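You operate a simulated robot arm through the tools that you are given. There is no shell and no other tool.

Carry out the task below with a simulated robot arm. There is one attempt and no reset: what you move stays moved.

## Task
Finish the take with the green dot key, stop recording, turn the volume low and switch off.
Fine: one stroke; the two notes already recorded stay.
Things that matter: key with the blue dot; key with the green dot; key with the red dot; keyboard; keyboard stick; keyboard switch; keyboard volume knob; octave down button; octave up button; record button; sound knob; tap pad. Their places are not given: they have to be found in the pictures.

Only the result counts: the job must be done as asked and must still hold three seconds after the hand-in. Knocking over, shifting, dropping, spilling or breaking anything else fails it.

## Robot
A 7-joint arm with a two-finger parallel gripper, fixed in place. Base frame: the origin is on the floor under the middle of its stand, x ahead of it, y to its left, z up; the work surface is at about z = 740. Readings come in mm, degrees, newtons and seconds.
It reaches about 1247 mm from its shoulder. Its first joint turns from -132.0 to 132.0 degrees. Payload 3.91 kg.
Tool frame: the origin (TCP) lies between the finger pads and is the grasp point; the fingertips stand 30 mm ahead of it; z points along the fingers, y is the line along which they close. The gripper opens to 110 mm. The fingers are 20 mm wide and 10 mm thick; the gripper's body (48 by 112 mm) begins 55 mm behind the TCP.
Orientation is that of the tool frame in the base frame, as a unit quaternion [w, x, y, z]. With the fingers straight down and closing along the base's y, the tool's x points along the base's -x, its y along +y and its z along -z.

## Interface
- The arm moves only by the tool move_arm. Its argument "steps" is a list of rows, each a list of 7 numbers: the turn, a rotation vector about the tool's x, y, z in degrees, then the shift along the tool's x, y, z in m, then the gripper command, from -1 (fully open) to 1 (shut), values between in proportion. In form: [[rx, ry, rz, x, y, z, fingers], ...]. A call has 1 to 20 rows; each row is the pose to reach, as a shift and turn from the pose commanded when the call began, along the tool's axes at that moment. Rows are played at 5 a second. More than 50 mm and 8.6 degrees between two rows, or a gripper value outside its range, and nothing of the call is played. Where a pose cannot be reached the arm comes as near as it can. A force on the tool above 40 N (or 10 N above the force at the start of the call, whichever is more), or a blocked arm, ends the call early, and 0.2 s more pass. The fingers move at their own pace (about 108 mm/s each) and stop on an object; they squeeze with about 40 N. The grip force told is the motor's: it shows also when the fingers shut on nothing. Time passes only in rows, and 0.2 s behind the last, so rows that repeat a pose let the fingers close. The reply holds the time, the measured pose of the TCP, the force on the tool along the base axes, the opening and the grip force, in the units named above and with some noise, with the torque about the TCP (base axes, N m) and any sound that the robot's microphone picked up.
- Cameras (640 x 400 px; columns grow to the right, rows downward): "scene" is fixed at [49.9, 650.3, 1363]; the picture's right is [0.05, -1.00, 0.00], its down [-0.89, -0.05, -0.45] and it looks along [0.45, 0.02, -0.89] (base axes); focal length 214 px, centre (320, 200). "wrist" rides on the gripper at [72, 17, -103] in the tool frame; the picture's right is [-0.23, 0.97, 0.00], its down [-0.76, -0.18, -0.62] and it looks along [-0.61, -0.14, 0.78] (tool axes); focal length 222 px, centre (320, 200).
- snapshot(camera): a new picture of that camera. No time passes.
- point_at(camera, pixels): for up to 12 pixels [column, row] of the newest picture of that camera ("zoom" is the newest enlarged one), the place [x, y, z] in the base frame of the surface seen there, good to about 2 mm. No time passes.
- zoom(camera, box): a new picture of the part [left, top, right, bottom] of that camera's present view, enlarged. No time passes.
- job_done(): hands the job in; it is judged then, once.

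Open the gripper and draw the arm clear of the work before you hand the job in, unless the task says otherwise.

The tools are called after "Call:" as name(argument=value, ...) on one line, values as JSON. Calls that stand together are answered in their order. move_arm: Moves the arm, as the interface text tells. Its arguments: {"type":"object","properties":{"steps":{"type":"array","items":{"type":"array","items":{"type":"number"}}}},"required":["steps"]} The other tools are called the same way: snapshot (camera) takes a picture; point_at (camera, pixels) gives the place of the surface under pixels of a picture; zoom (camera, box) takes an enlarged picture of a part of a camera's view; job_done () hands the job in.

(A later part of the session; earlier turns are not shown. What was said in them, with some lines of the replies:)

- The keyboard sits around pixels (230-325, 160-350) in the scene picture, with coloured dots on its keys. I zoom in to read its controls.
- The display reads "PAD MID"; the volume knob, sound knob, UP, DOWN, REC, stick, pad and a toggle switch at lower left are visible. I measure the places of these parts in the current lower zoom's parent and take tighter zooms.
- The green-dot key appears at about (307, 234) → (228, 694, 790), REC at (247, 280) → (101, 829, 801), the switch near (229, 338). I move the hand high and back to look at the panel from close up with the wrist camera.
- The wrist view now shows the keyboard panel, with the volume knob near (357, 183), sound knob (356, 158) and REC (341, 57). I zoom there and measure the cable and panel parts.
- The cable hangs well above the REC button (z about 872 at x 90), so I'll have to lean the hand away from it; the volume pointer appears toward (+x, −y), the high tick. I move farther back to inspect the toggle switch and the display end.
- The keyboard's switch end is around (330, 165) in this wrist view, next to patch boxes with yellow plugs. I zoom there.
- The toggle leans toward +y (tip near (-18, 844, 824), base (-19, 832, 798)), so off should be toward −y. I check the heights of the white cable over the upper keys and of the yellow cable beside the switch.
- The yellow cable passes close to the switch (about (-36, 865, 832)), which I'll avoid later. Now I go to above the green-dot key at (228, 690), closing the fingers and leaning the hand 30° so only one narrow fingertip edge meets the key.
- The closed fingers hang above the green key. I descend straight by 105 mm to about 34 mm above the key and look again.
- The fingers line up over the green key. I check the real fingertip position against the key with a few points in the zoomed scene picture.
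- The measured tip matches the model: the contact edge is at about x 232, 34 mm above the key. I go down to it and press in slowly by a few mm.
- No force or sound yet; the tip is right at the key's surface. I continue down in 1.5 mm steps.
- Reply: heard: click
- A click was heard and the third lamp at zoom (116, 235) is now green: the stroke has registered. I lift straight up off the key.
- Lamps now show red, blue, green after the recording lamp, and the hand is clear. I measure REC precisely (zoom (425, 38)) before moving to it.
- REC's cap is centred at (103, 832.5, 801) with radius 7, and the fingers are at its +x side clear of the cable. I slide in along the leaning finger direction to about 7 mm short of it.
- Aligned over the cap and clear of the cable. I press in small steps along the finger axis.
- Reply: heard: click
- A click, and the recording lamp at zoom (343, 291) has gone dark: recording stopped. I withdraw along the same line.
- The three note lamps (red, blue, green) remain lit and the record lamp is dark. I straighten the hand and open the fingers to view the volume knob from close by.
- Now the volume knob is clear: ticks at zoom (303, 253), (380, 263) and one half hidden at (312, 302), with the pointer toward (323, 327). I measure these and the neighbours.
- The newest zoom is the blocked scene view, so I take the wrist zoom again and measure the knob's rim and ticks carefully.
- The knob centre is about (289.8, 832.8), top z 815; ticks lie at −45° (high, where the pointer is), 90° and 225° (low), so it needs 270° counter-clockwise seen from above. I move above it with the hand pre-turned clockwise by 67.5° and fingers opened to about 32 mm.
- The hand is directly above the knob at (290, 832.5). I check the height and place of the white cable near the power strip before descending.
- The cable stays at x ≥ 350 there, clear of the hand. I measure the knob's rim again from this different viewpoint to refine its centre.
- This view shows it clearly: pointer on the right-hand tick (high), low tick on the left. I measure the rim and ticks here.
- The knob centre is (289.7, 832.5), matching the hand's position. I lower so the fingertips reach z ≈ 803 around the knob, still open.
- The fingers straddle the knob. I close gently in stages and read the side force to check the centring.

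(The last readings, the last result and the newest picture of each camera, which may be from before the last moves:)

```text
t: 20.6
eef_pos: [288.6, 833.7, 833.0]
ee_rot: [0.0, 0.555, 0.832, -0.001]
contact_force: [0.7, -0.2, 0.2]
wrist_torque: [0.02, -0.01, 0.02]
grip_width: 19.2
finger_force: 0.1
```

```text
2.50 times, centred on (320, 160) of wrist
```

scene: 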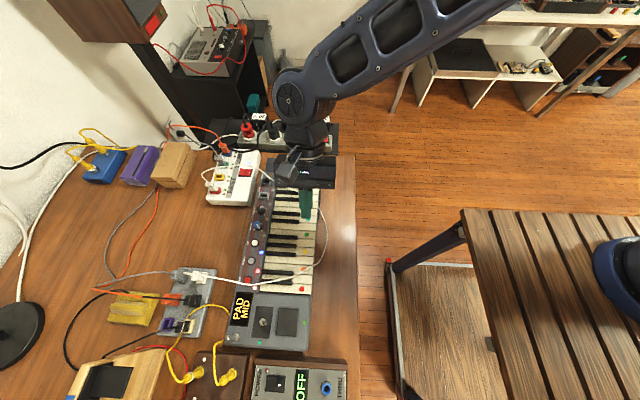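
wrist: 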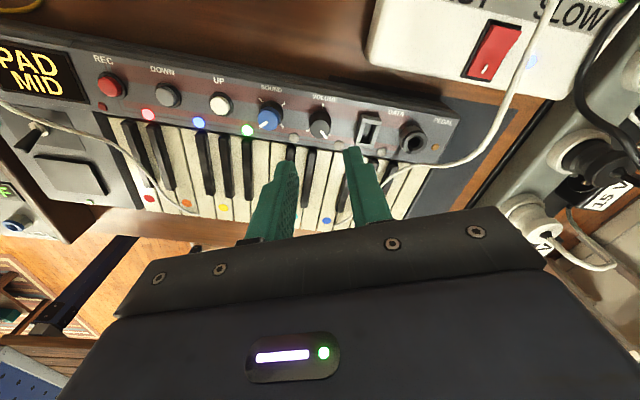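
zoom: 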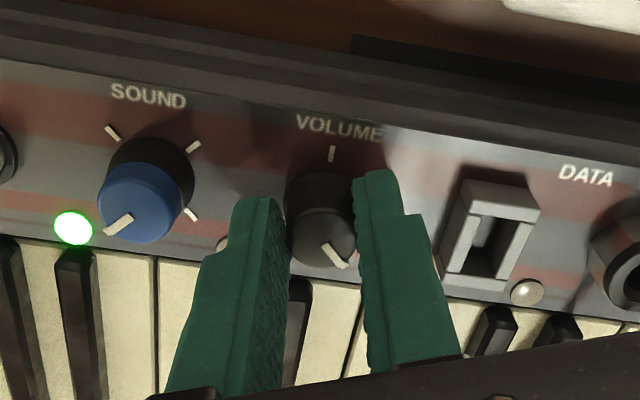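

Width is 19.2 mm with no force yet; the right finger looks nearer the knob than the left one. I shift 1 mm along the closing line and close further.

Call:
move_arm(steps=[[0, 0, 0, 0, 0.001, 0, 0.65], [0, 0, 0, 0, 0.001, 0, 0.67], [0, 0, 0, 0, 0.001, 0, 0.69], [0, 0, 0, 0, 0.001, 0, 0.71]])

Call:
zoom(camera="wrist", box=[260, 110, 380, 210])

```text
t: 21.6
eef_pos: [289.6, 834.2, 833.1]
ee_rot: [0.0, 0.556, 0.831, 0.0]
contact_force: [-8.2, -0.8, -1.6]
wrist_torque: [-0.1, 0.2, -0.02]
grip_width: 20.1
finger_force: 4.0
```

```text
4.00 times, centred on (320, 160) of wrist
```

zoom: 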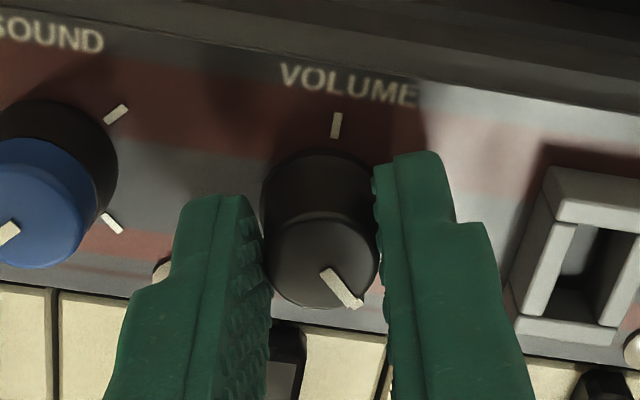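

The −8 N in x shows the left finger is pushing alone now, so the earlier centring was right. I ease open, go back 1 mm, and close fully.

Call:
move_arm(steps=[[0, 0, 0, 0, 0, 0, 0.63], [0, 0, 0, 0, -0.001, 0, 0.63], [0, 0, 0, 0, -0.001, 0, 0.67], [0, 0, 0, 0, -0.001, 0, 0.7], [0, 0, 0, 0, -0.001, 0, 0.75]])

Call:
zoom(camera="wrist", box=[260, 110, 380, 210])

```text
t: 22.8
eef_pos: [290.0, 833.9, 832.3]
ee_rot: [0.001, 0.556, 0.831, 0.0]
contact_force: [0.2, -0.5, 1.4]
wrist_torque: [-0.01, -0.01, 0.01]
grip_width: 18.8
finger_force: 40.4
```

```text
4.00 times, centred on (320, 160) of wrist
```

zoom: 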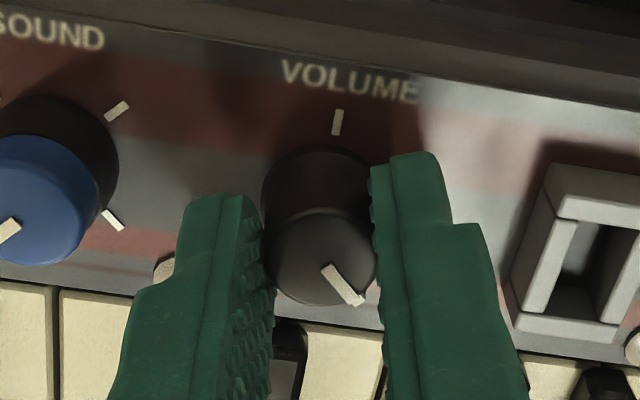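

Gripped at 18.8 mm with balanced forces. I turn counter-clockwise (negative about the tool z) by about 42° first and check.

Call:
move_arm(steps=[[0, 0, -8.4, 0, 0, 0, 0.75], [0, 0, -16.8, 0, 0, 0, 0.75], [0, 0, -25.2, 0, 0, 0, 0.75], [0, 0, -33.6, 0, 0, 0, 0.75], [0, 0, -42, 0, 0, 0, 0.75]])

Call:
zoom(camera="wrist", box=[240, 80, 400, 220])

Call:
zoom(camera="scene", box=[215, 170, 315, 350])

```text
t: 24.0
eef_pos: [289.7, 832.7, 833.7]
ee_rot: [0.0, 0.22, 0.975, 0.001]
contact_force: [-7.1, -10.0, 6.7]
wrist_torque: [-0.17, 0.53, 0.01]
grip_width: 18.8
finger_force: 40.0
```

```text
2.86 times, centred on (320, 150) of wrist
```

zoom: 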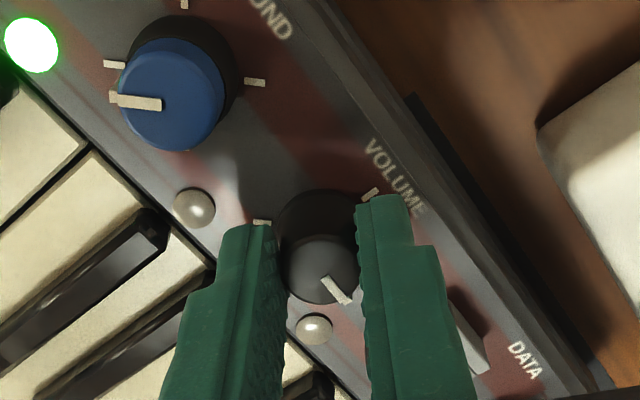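

```text
2.22 times, centred on (265, 260) of scene
```

zoom: 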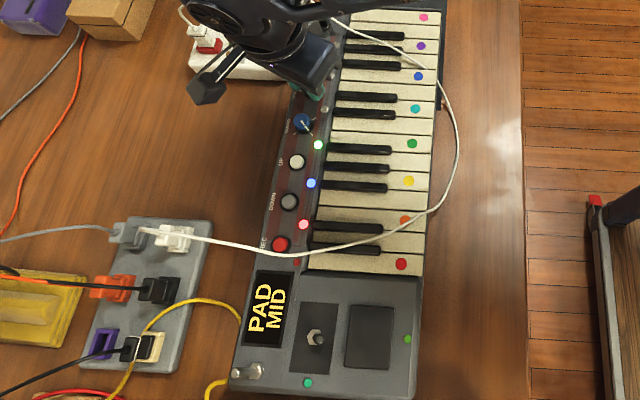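

The knob turned with the hand (pointer moved along), with about 12 N of side force from a slight off-centre. I correct by about 1 mm and keep turning another 42°.

Call:
move_arm(steps=[[0, 0, -8.4, 0.0001, -0.0009, 0, 0.75], [0, 0, -16.8, 0.0001, -0.0009, 0, 0.75], [0, 0, -25.2, 0.0001, -0.0009, 0, 0.75], [0, 0, -33.6, 0.0001, -0.0009, 0, 0.75], [0, 0, -42, 0.0001, -0.0009, 0, 0.75]])

Call:
zoom(camera="wrist", box=[240, 80, 400, 220])

Call:
zoom(camera="scene", box=[215, 190, 315, 350])

```text
t: 25.2
eef_pos: [288.9, 832.3, 832.8]
ee_rot: [0.0, -0.145, 0.989, 0.0]
contact_force: [-0.5, -12.5, 8.5]
wrist_torque: [-0.47, 0.12, -0.01]
grip_width: 18.7
finger_force: 39.7
```

```text
2.86 times, centred on (320, 150) of wrist
```

zoom: 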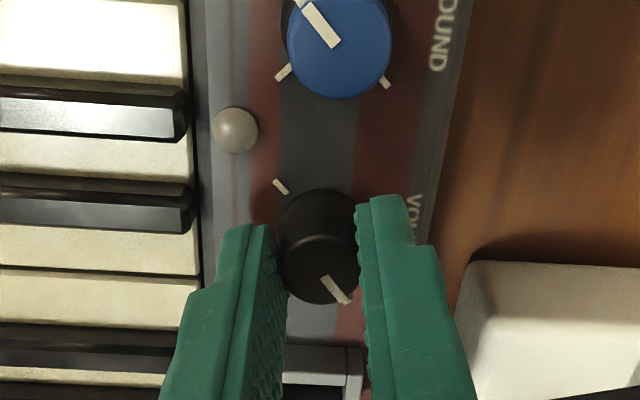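

```text
2.50 times, centred on (265, 270) of scene
```

zoom: 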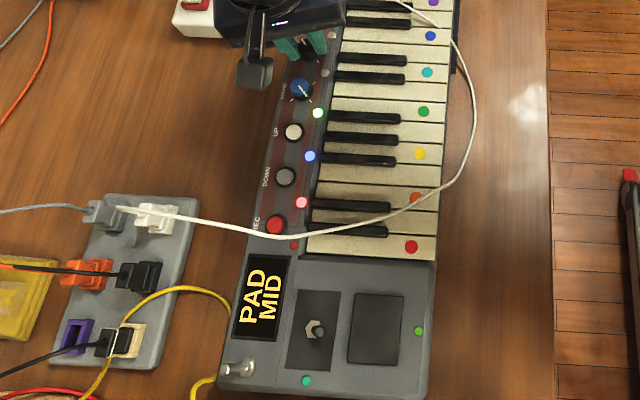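

Turned about 84° in all, with force mostly −y now. I correct another millimetre toward −y and continue turning.

Call:
move_arm(steps=[[0, 0, -8.4, 0.0003, -0.001, 0, 0.75], [0, 0, -16.8, 0.0003, -0.001, 0, 0.75], [0, 0, -25.2, 0.0003, -0.001, 0, 0.75], [0, 0, -33.6, 0.0003, -0.001, 0, 0.75], [0, 0, -42, 0.0003, -0.001, 0, 0.75]])

Call:
zoom(camera="wrist", box=[240, 80, 400, 220])

Call:
zoom(camera="scene", box=[215, 190, 315, 350])

```text
t: 26.4
eef_pos: [289.1, 831.7, 832.7]
ee_rot: [0.0, -0.49, 0.872, 0.0]
contact_force: [7.4, -8.4, 6.8]
wrist_torque: [-0.16, -0.27, -0.01]
grip_width: 18.9
finger_force: 39.5
```

```text
2.86 times, centred on (320, 150) of wrist
```

zoom: 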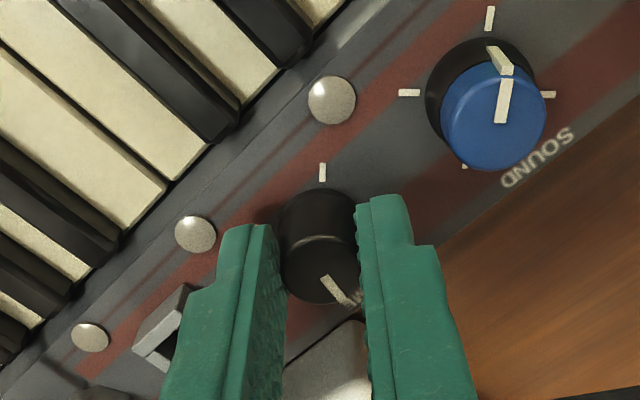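

```text
2.50 times, centred on (265, 270) of scene
```

zoom: 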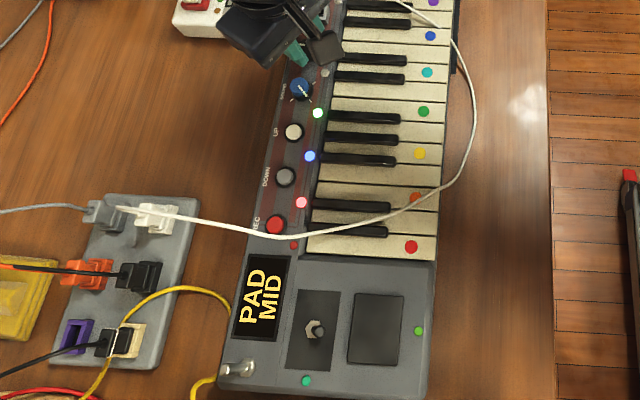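

The pointer has now gone about 126° (past the mid tick). I turn another 17° with a small correction, then I'll regrip.

Call:
move_arm(steps=[[0, 0, -8.4, 0, -0.0008, 0, 0.75], [0, 0, -16.8, 0, -0.0008, 0, 0.75]])

Call:
zoom(camera="wrist", box=[240, 80, 400, 220])

```text
t: 27.0
eef_pos: [290.6, 831.0, 832.1]
ee_rot: [0.001, -0.611, 0.791, -0.001]
contact_force: [8.5, -5.8, 5.4]
wrist_torque: [-0.07, -0.27, -0.01]
grip_width: 18.8
finger_force: 40.6
```

```text
2.86 times, centred on (320, 150) of wrist
```

zoom: 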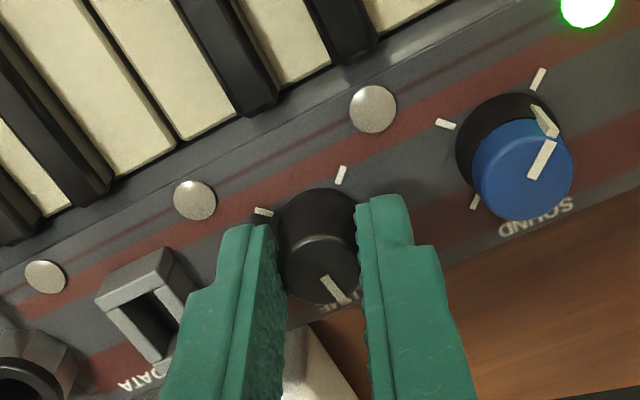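

Turned about 143°. I release, rise above the knob and check the free position.

Call:
move_arm(steps=[[0, 0, 0, 0, 0, 0, 0.6], [0, 0, 0, 0, 0, 0, 0.418], [0, 0, 0, 0, 0, 0, 0.418], [0, 0, 0, 0, 0, -0.012, 0.418], [0, 0, 0, 0, 0, -0.025, 0.418], [0, 0, 0, 0, 0, -0.025, 0.418]])

Call:
snapshot(camera="wrist")

Call:
zoom(camera="wrist", box=[240, 80, 400, 220])

Call:
zoom(camera="scene", box=[215, 170, 315, 350])

```text
t: 28.4
eef_pos: [289.6, 831.5, 857.6]
ee_rot: [0.0, -0.611, 0.792, 0.0]
contact_force: [-0.2, 0.0, 1.5]
wrist_torque: [-0.03, -0.02, -0.03]
grip_width: 31.9
finger_force: 0.0
```

```text
taken
```

wrist: 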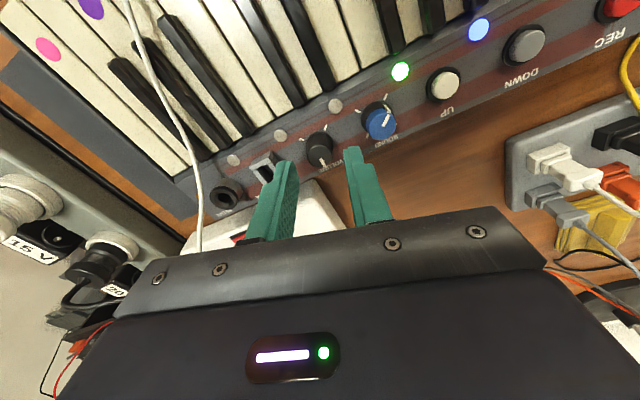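

```text
2.86 times, centred on (320, 150) of wrist
```

zoom: 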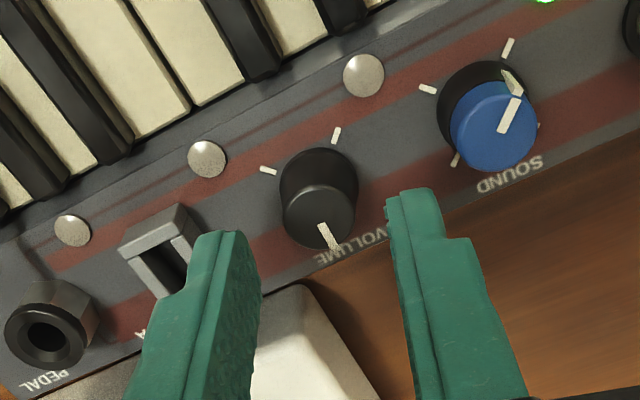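

```text
2.22 times, centred on (265, 260) of scene
```

zoom: 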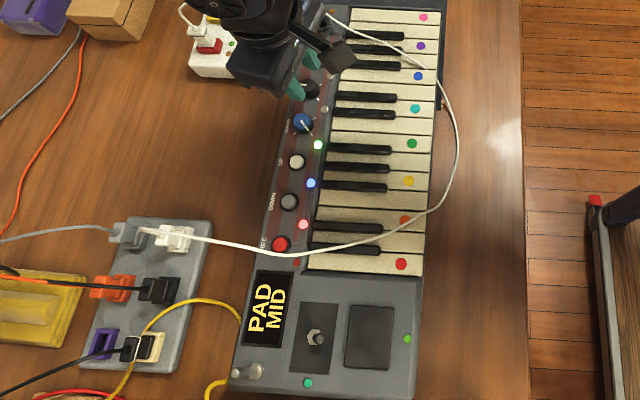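

The pointer now faces the VOLUME label just past the mid tick and the keyboard has not shifted. I turn the hand back by about 143° above the knob for the second grip.

Call:
move_arm(steps=[[0, 0, 8.4, -0.0012, 0.0003, 0, 0.418], [0, 0, 16.8, -0.0012, 0.0003, 0, 0.418], [0, 0, 25.2, -0.0012, 0.0003, 0, 0.418], [0, 0, 33.6, -0.0012, 0.0003, 0, 0.418], [0, 0, 42, -0.0012, 0.0003, 0, 0.418], [0, 0, 50.4, -0.0012, 0.0003, 0, 0.418], [0, 0, 58.8, -0.0012, 0.0003, 0, 0.418], [0, 0, 67.2, -0.0012, 0.0003, 0, 0.418], [0, 0, 75.6, -0.0012, 0.0003, 0, 0.418], [0, 0, 84, -0.0012, 0.0003, 0, 0.418], [0, 0, 92.4, -0.0012, 0.0003, 0, 0.418], [0, 0, 100.8, -0.0012, 0.0003, 0, 0.418], [0, 0, 109.2, -0.0012, 0.0003, 0, 0.418], [0, 0, 117.6, -0.0012, 0.0003, 0, 0.418], [0, 0, 126, -0.0012, 0.0003, 0, 0.418], [0, 0, 134.4, -0.0012, 0.0003, 0, 0.418], [0, 0, 142.8, -0.0012, 0.0003, 0, 0.418], [0, 0, 142.8, -0.0012, 0.0003, 0, 0.418]])

Call:
zoom(camera="wrist", box=[240, 80, 400, 220])

```text
t: 32.2
eef_pos: [288.7, 832.7, 858.9]
ee_rot: [-0.001, 0.556, 0.831, 0.0]
contact_force: [0.7, 0.0, 0.4]
wrist_torque: [-0.03, 0.01, -0.01]
grip_width: 32.1
finger_force: 0.0
```

```text
2.86 times, centred on (320, 150) of wrist
```

zoom: 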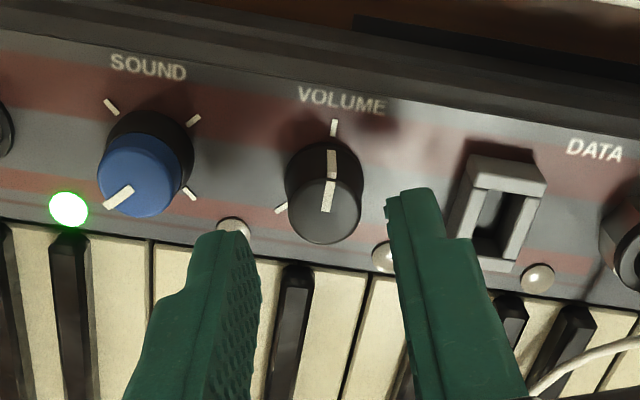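

The pointer is now exactly on the mid tick, leaving 135° to go. I lower onto the knob again and close in stages.

Call:
move_arm(steps=[[0, 0, 0, 0, 0.0005, 0.012, 0.418], [0, 0, 0, 0, 0.0005, 0.02, 0.418], [0, 0, 0, 0, 0.0005, 0.025, 0.418], [0, 0, 0, 0, 0.0005, 0.025, 0.58], [0, 0, 0, 0, 0.0005, 0.025, 0.64], [0, 0, 0, 0, 0.0005, 0.025, 0.67], [0, 0, 0, 0, 0.0005, 0.025, 0.67]])

Call:
zoom(camera="wrist", box=[260, 110, 380, 210])

```text
t: 33.8
eef_pos: [289.6, 832.8, 834.4]
ee_rot: [0.0, 0.555, 0.832, 0.0]
contact_force: [3.8, 1.0, -0.2]
wrist_torque: [0.09, -0.09, 0.0]
grip_width: 20.1
finger_force: 2.0
```

```text
4.00 times, centred on (320, 160) of wrist
```

zoom: 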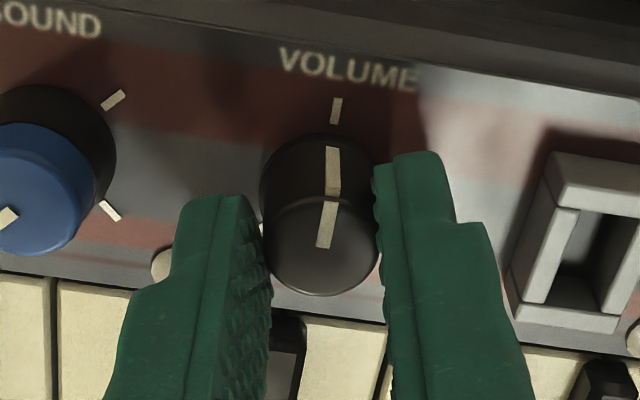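

Only the right finger touches (force +3.8 N in x), so I shift 0.65 mm along the closing line and then close firmly.

Call:
move_arm(steps=[[0, 0, 0, 0, 0.00065, 0, 0.65], [0, 0, 0, 0, 0.00065, 0, 0.68], [0, 0, 0, 0, 0.00065, 0, 0.72], [0, 0, 0, 0, 0.00065, 0, 0.78]])

```text
t: 34.8
eef_pos: [290.2, 832.7, 832.8]
ee_rot: [0.001, 0.556, 0.831, 0.001]
contact_force: [0.1, -0.8, 2.2]
wrist_torque: [-0.03, 0.03, 0.02]
grip_width: 18.7
finger_force: 39.9
```

Grip is balanced and better centred now. I turn counter-clockwise by 67° and check.

Call:
move_arm(steps=[[0, 0, -8.4, 0, 0, 0, 0.78], [0, 0, -16.8, 0, 0, 0, 0.78], [0, 0, -25.2, 0, 0, 0, 0.78], [0, 0, -33.6, 0, 0, 0, 0.78], [0, 0, -42, 0, 0, 0, 0.78], [0, 0, -50.4, 0, 0, 0, 0.78], [0, 0, -58.8, 0, 0, 0, 0.78], [0, 0, -67.2, 0, 0, 0, 0.78]])

Call:
zoom(camera="wrist", box=[240, 80, 400, 220])

Call:
zoom(camera="scene", box=[215, 170, 315, 350])

```text
t: 36.6
eef_pos: [290.1, 833.0, 835.2]
ee_rot: [0.0, 0.001, 1.0, -0.001]
contact_force: [-6.3, -7.6, 8.1]
wrist_torque: [-0.24, 0.0, 0.01]
grip_width: 18.8
finger_force: 40.1
```

```text
2.86 times, centred on (320, 150) of wrist
```

zoom: 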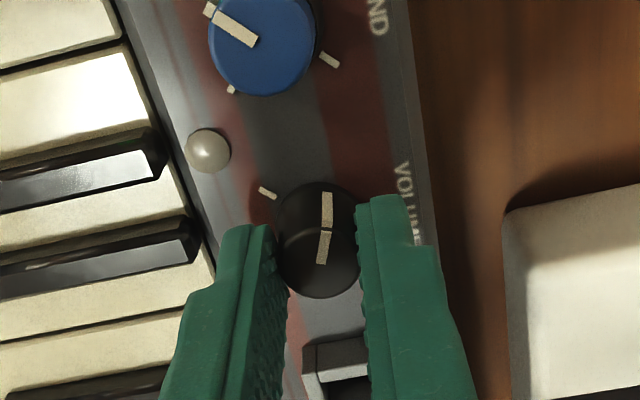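

```text
2.22 times, centred on (265, 260) of scene
```

zoom: 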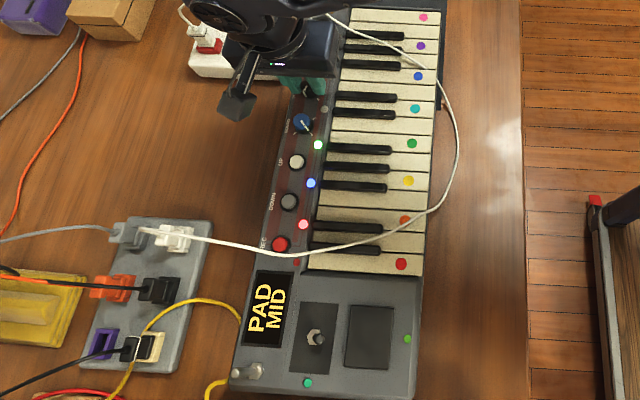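

The pointer has followed to about 157°. I make a small centring correction and turn another 42°.

Call:
move_arm(steps=[[0, 0, -8.4, 0.0006, -0.0007, 0, 0.78], [0, 0, -16.8, 0.0006, -0.0007, 0, 0.78], [0, 0, -25.2, 0.0006, -0.0007, 0, 0.78], [0, 0, -33.6, 0.0006, -0.0007, 0, 0.78], [0, 0, -42, 0.0006, -0.0007, 0, 0.78]])

Call:
zoom(camera="wrist", box=[240, 80, 400, 220])

```text
t: 37.8
eef_pos: [290.3, 832.6, 833.0]
ee_rot: [0.0, -0.357, 0.934, 0.0]
contact_force: [1.5, 11.6, 3.5]
wrist_torque: [0.45, -0.17, 0.0]
grip_width: 19.0
finger_force: 40.0
```

```text
2.86 times, centred on (320, 150) of wrist
```

zoom: 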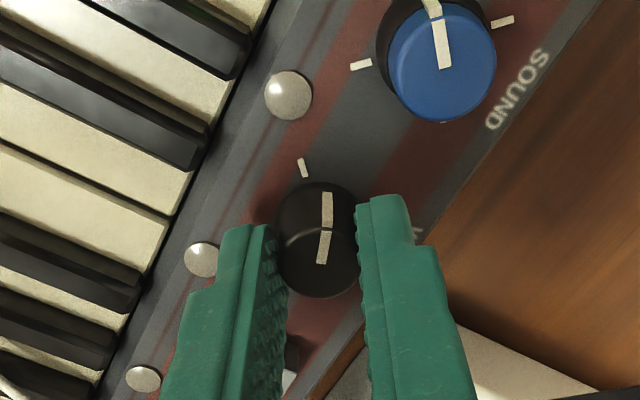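

About 26° remain to the low tick. I correct the centring slightly and turn the rest.

Call:
move_arm(steps=[[0, 0, -8.4, -0.0005, 0.0005, 0, 0.78], [0, 0, -16.8, -0.0005, 0.0005, 0, 0.78], [0, 0, -25.2, -0.0005, 0.0005, 0, 0.78], [0, 0, -28, -0.0005, 0.0005, 0, 0.78]])

Call:
zoom(camera="wrist", box=[240, 80, 400, 220])

Call:
zoom(camera="scene", box=[215, 170, 315, 350])

```text
t: 38.8
eef_pos: [290.3, 832.3, 833.4]
ee_rot: [0.0, -0.571, 0.821, -0.001]
contact_force: [4.4, -3.6, 7.8]
wrist_torque: [-0.39, -0.04, -0.27]
grip_width: 18.7
finger_force: 40.0
```

```text
2.86 times, centred on (320, 150) of wrist
```

zoom: 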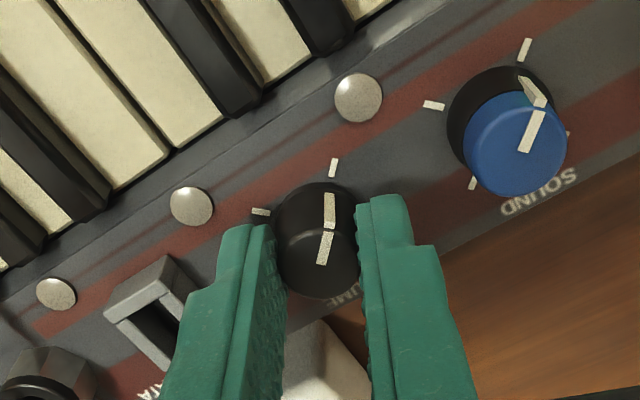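

```text
2.22 times, centred on (265, 260) of scene
```

zoom: 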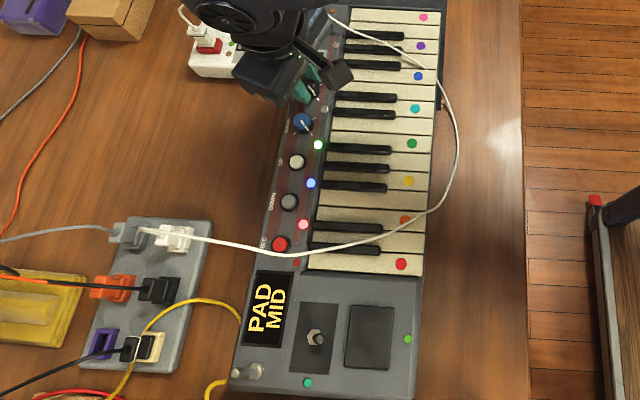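

The pointer now lines up with the low tick and a −0.27 N m twist shows the end stop. I release and rise.

Call:
move_arm(steps=[[0, 0, 0, 0, 0, 0, 0.6], [0, 0, 0, 0, 0, 0, 0.418], [0, 0, 0, 0, 0, 0, 0.418], [0, 0, 0, 0, 0, -0.015, 0.418], [0, 0, 0, 0, 0, -0.05, 0.418], [0, 0, 0, 0, 0, -0.09, 0.418], [0, 0, 0, 0, 0, -0.09, 0.418]])

Call:
snapshot(camera="wrist")

Call:
zoom(camera="wrist", box=[240, 80, 400, 220])

Call:
zoom(camera="scene", box=[225, 170, 305, 250])

```text
t: 40.4
eef_pos: [291.7, 832.7, 924.1]
ee_rot: [0.0, -0.571, 0.821, 0.0]
contact_force: [-0.4, -0.3, -0.7]
wrist_torque: [0.0, -0.01, 0.0]
grip_width: 31.9
finger_force: 0.1
```

```text
taken
```

wrist: 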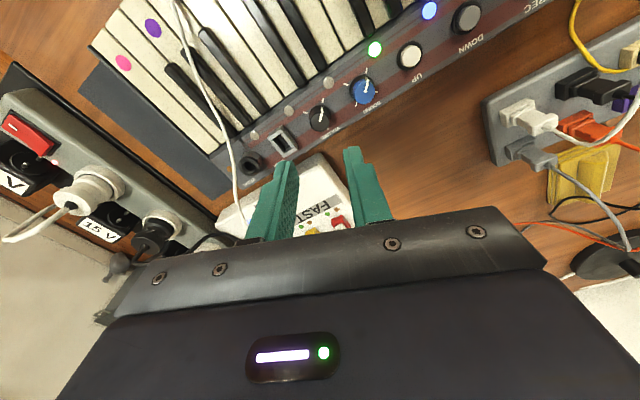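

```text
2.86 times, centred on (320, 150) of wrist
```

zoom: 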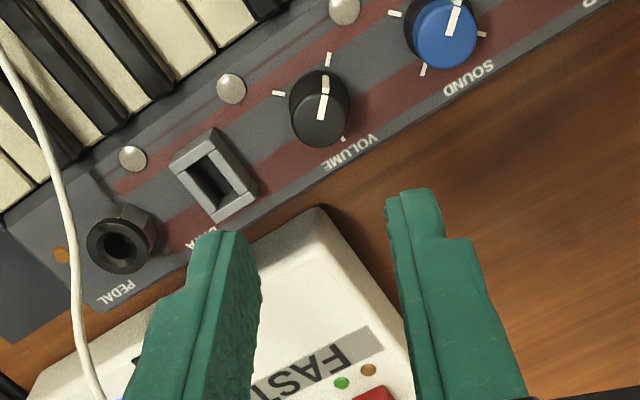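

```text
5.00 times, centred on (265, 210) of scene
```

zoom: 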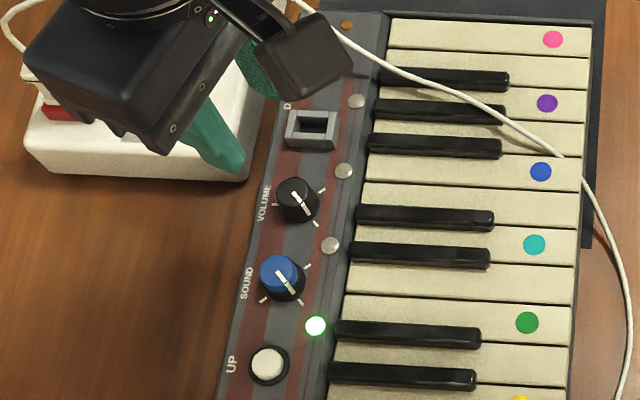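

The volume pointer sits on the low tick (zoom (300, 203) toward (313, 222)). Next I go above the toggle switch with the hand turned back to yaw 0 and the fingers at about 30 mm.

Call:
move_arm(steps=[[0, 0, 7.7, 0.0112, 0.0317, -0.012, 0.4545], [0, 0, 15.5, 0.0224, 0.0635, -0.024, 0.4545], [0, 0, 23.2, 0.0335, 0.0952, -0.036, 0.4545], [0, 0, 30.9, 0.0447, 0.1269, -0.046, 0.4545], [0, 0, 38.7, 0.0559, 0.1587, -0.056, 0.4545], [0, 0, 46.4, 0.0671, 0.1904, -0.056, 0.4545], [0, 0, 54.1, 0.0782, 0.2221, -0.056, 0.4545], [0, 0, 61.9, 0.0894, 0.2539, -0.056, 0.4545], [0, 0, 69.6, 0.1006, 0.2856, -0.056, 0.4545], [0, 0, 69.6, 0.1006, 0.2856, -0.056, 0.4545]])

Call:
snapshot(camera="wrist")

Call:
zoom(camera="scene", box=[190, 290, 290, 390])

```text
t: 42.6
eef_pos: [-12.7, 836.7, 980.6]
ee_rot: [0.0, 0.0, 1.0, 0.0]
contact_force: [0.8, -0.1, -0.8]
wrist_torque: [-0.02, 0.0, 0.0]
grip_width: 30.0
finger_force: 0.1
```

```text
taken
```

wrist: 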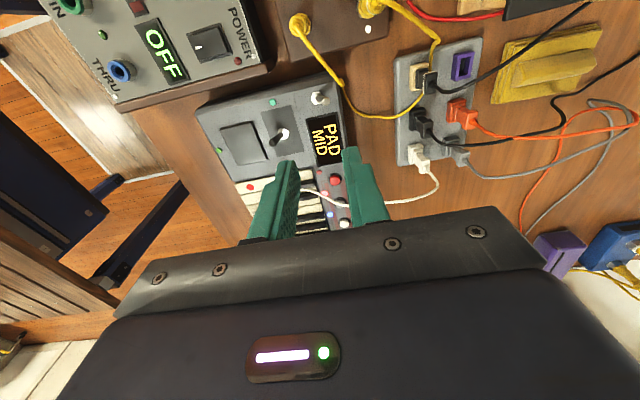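

```text
4.00 times, centred on (240, 340) of scene
```

zoom: 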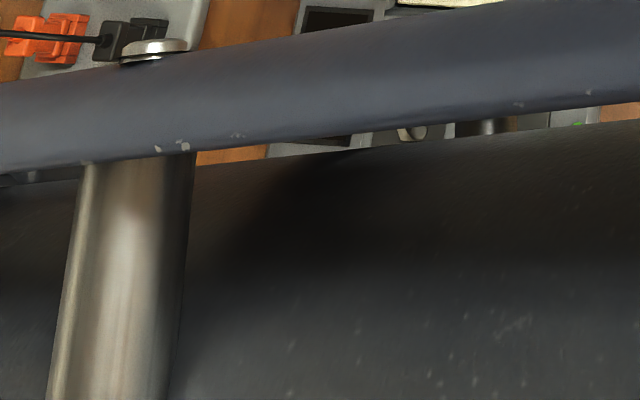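

The scene view is blocked by the forearm, but the wrist view shows the switch near (320, 97). I zoom and measure it together with the yellow cable.

Call:
zoom(camera="wrist", box=[285, 65, 365, 125])

```text
6.67 times, centred on (325, 95) of wrist
```

zoom: 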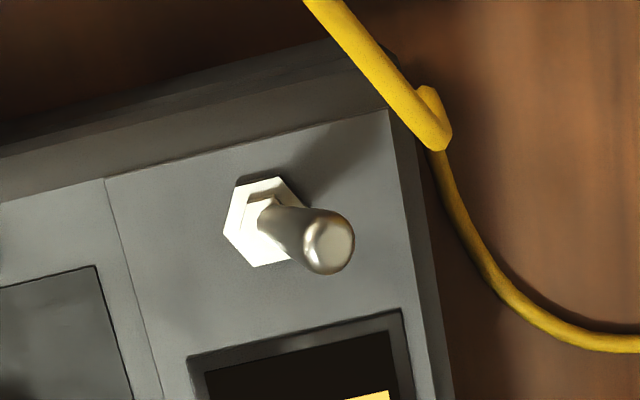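

Call:
point_at(camera="zoom", pixels=[[265, 222], [235, 230], [330, 240], [350, 240], [325, 268], [325, 215], [290, 225], [434, 130], [400, 95], [350, 30], [437, 155], [398, 200]])

```text
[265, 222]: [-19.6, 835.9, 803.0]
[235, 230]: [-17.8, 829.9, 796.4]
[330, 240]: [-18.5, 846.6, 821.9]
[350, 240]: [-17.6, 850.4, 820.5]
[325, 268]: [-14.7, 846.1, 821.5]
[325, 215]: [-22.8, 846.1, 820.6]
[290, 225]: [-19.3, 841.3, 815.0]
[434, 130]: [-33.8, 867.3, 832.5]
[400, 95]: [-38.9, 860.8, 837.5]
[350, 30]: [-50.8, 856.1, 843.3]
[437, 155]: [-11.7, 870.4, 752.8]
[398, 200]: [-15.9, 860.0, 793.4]
```

The lever tip is at (-18.5, 846.6, 822), the cable loop ends at (-34, 867, 832). I go down to about 25 mm above the lever, with the fingers at 32 mm so the left finger comes down between lever and cable, offset to +x.

Call:
move_arm(steps=[[0, 0, 0, -0.0005, 0.0005, 0.035, 0.418], [0, 0, 0, -0.001, 0.0005, 0.07, 0.418], [0, 0, 0, -0.001, 0.0005, 0.1, 0.418], [0, 0, 0, -0.001, 0.0005, 0.1, 0.418]])

Call:
zoom(camera="wrist", box=[240, 60, 420, 220])

```text
t: 43.6
eef_pos: [-10.7, 838.1, 876.7]
ee_rot: [-0.001, -0.001, 1.0, -0.001]
contact_force: [-0.7, 0.2, 0.7]
wrist_torque: [-0.02, -0.01, 0.02]
grip_width: 32.0
finger_force: 0.0
```

```text
2.50 times, centred on (330, 140) of wrist
```

zoom: 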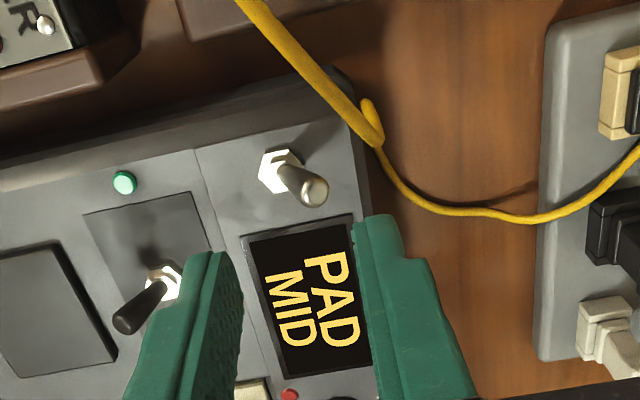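

Positions look right: the lever at zoom (310, 190) will lie between the fingers, with the +y finger clear of the cable. I descend the last 39 mm slowly.

Call:
move_arm(steps=[[0, 0, 0, 0, 0, 0.012, 0.418], [0, 0, 0, 0, 0, 0.022, 0.418], [0, 0, 0, 0, 0, 0.03, 0.418], [0, 0, 0, 0, 0, 0.036, 0.418], [0, 0, 0, 0, 0, 0.039, 0.418], [0, 0, 0, 0, 0, 0.039, 0.418]])

Call:
zoom(camera="wrist", box=[240, 80, 420, 240])

```text
t: 45.0
eef_pos: [-12.3, 838.1, 839.9]
ee_rot: [-0.001, -0.001, 1.0, 0.0]
contact_force: [0.2, -0.1, -0.2]
wrist_torque: [-0.04, -0.02, 0.01]
grip_width: 31.7
finger_force: 0.0
```

```text
2.50 times, centred on (330, 160) of wrist
```

zoom: 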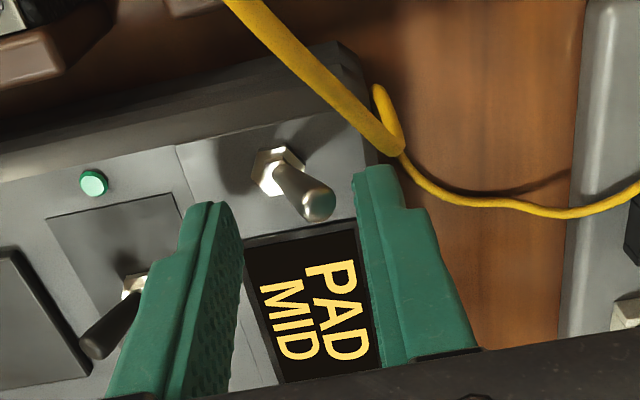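

No contact, lever between the fingers. I sweep toward −y in 3-4 mm steps to flip the lever.

Call:
move_arm(steps=[[0, 0, 0, 0, -0.004, 0, 0.418], [0, 0, 0, 0, -0.008, 0, 0.418], [0, 0, 0, 0, -0.012, 0, 0.418], [0, 0, 0, 0, -0.015, 0, 0.418], [0, 0, 0, 0, -0.018, 0, 0.418]])

Call:
zoom(camera="wrist", box=[240, 80, 420, 240])

```text
t: 46.2
eef_pos: [-10.4, 820.5, 839.6]
ee_rot: [0.0, -0.001, 1.0, -0.001]
contact_force: [-0.4, 0.2, -1.3]
wrist_torque: [0.01, -0.01, 0.02]
grip_width: 31.8
finger_force: 0.1
heard: click
```

```text
2.50 times, centred on (330, 160) of wrist
```

zoom: 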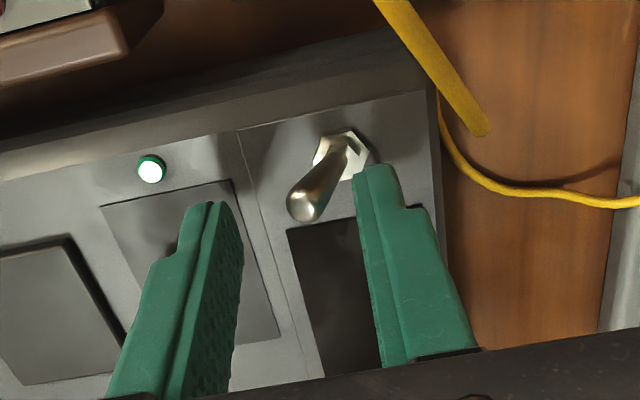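

A click, the lever now leans to −y and the display has gone dark: the keyboard is off. I lift straight up and away.

Call:
move_arm(steps=[[0, 0, 0, 0, 0.001, -0.01, 0.418], [0, 0, 0, 0, 0.001, -0.03, 0.418], [0, 0, 0, 0, 0.001, -0.07, 0.418], [0, 0, 0, 0, 0.001, -0.115, 0.418], [0, 0, 0, 0, 0.001, -0.16, 0.418], [0, 0, 0, 0, 0.001, -0.2, 0.418], [0, 0, 0, 0, 0.001, -0.2, -1], [0, 0, 0, 0, 0.001, -0.2, -1]])

Call:
snapshot(camera="wrist")

Call:
zoom(camera="wrist", box=[180, 60, 380, 240])

```text
t: 48.0
eef_pos: [-11.5, 820.9, 1039.9]
ee_rot: [0.0, -0.001, 1.0, 0.001]
contact_force: [0.2, -0.1, -0.1]
wrist_torque: [0.0, -0.01, 0.01]
grip_width: 110.0
finger_force: 0.0
```

```text
taken
```

wrist: 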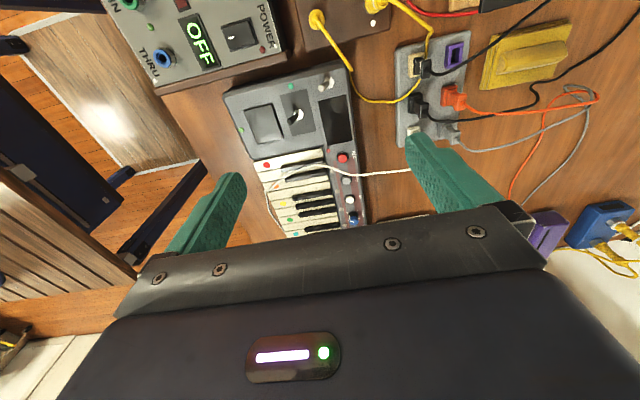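

```text
2.22 times, centred on (280, 150) of wrist
```

zoom: 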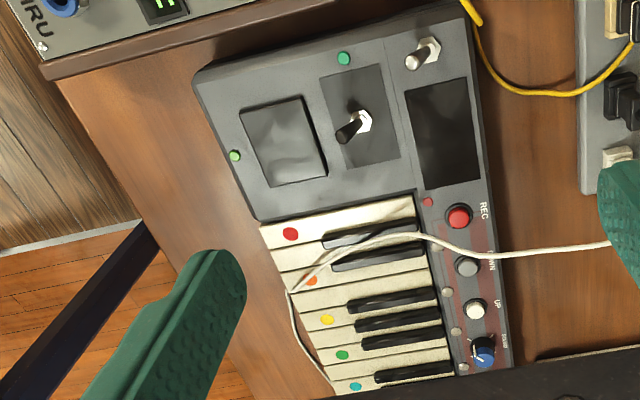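

Everything on the keyboard is dark and the switch leans to the off side. I move the arm back to its starting place, clear of the work, and check the whole scene.

Call:
move_arm(steps=[[0, 0, 0, -0.035, -0.0228, -0.0089, -1], [0, 0, 0, -0.07, -0.0456, -0.0178, -1], [0, 0, 0, -0.105, -0.0683, -0.0267, -1], [0, 0, 0, -0.14, -0.0911, -0.0356, -1], [0, 0, 0, -0.175, -0.1139, -0.0444, -1], [0, 0, 0, -0.21, -0.1367, -0.0533, -1], [0, 0, 0, -0.245, -0.1594, -0.0622, -1], [0, 0, 0, -0.28, -0.1822, -0.0711, -1], [0, 0, 0, -0.315, -0.205, -0.08, -1], [0, 0, 0, -0.315, -0.205, -0.08, -1]])

Call:
snapshot(camera="scene")

Call:
zoom(camera="scene", box=[215, 155, 335, 255])

Call:
zoom(camera="scene", box=[215, 250, 335, 355])

```text
t: 50.2
eef_pos: [304.6, 617.2, 1119.4]
ee_rot: [0.0, 0.0, 1.0, 0.0]
contact_force: [-0.2, 0.4, 0.2]
wrist_torque: [-0.01, -0.02, -0.02]
grip_width: 109.8
finger_force: 0.1
```

```text
taken
```

scene: 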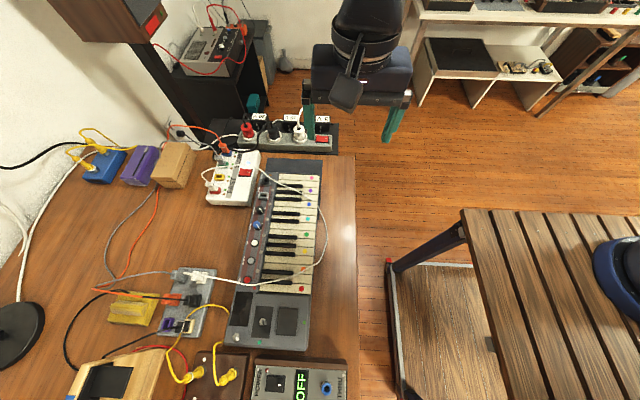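

```text
4.00 times, centred on (275, 205) of scene
```

zoom: 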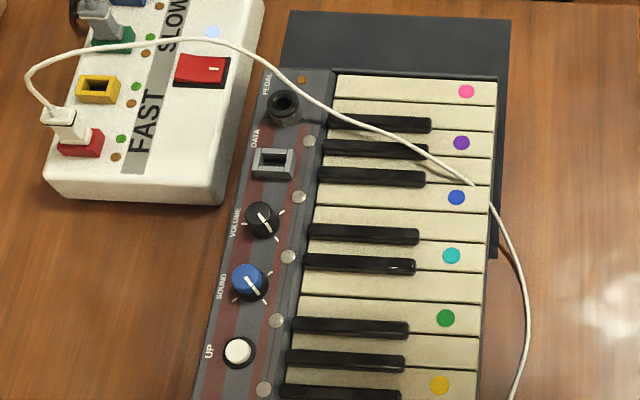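

```text
3.81 times, centred on (275, 302) of scene
```

zoom: 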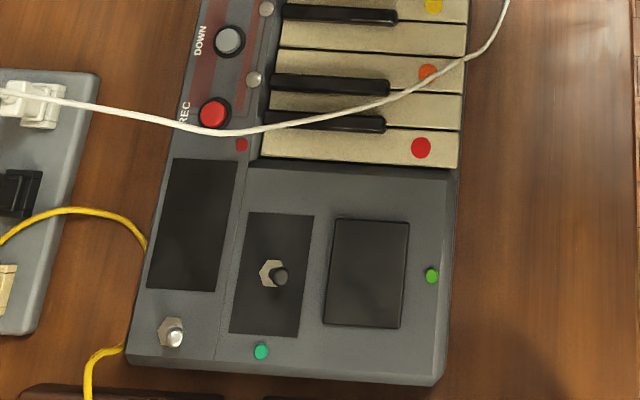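

The keyboard is off (blank display, switch leaning to −y) and the volume pointer is on the low tick. Everything else sits where it did, the gripper is open and the arm is clear, so I hand the job in.

Call:
job_done()

```text
The job is handed in.
```

The job is handed in; I don't know yet how it was judged. Each step looked right in the pictures:

- **Green dot key:** I pressed it once. It clicked, and a third note lamp lit green beside the red and blue ones already there.
- **Recording:** I pressed REC once. It clicked and the recording lamp went dark, while the three note lamps stayed lit.
- **Volume:** I turned the knob counter-clockwise from the high mark to the low mark, in two grips, until it reached its stop. The marks aren't labelled; I took the left one as low, since turning clockwise normally raises the volume.
- **Switch:** I flipped the toggle to its other side. It clicked, and the display and all the lamps went out.

The keyboard itself may have moved by about 1 mm while I turned the knob. Nothing else looks moved: the white and yellow cables are where they were. The gripper is open and the arm is back at its starting position.
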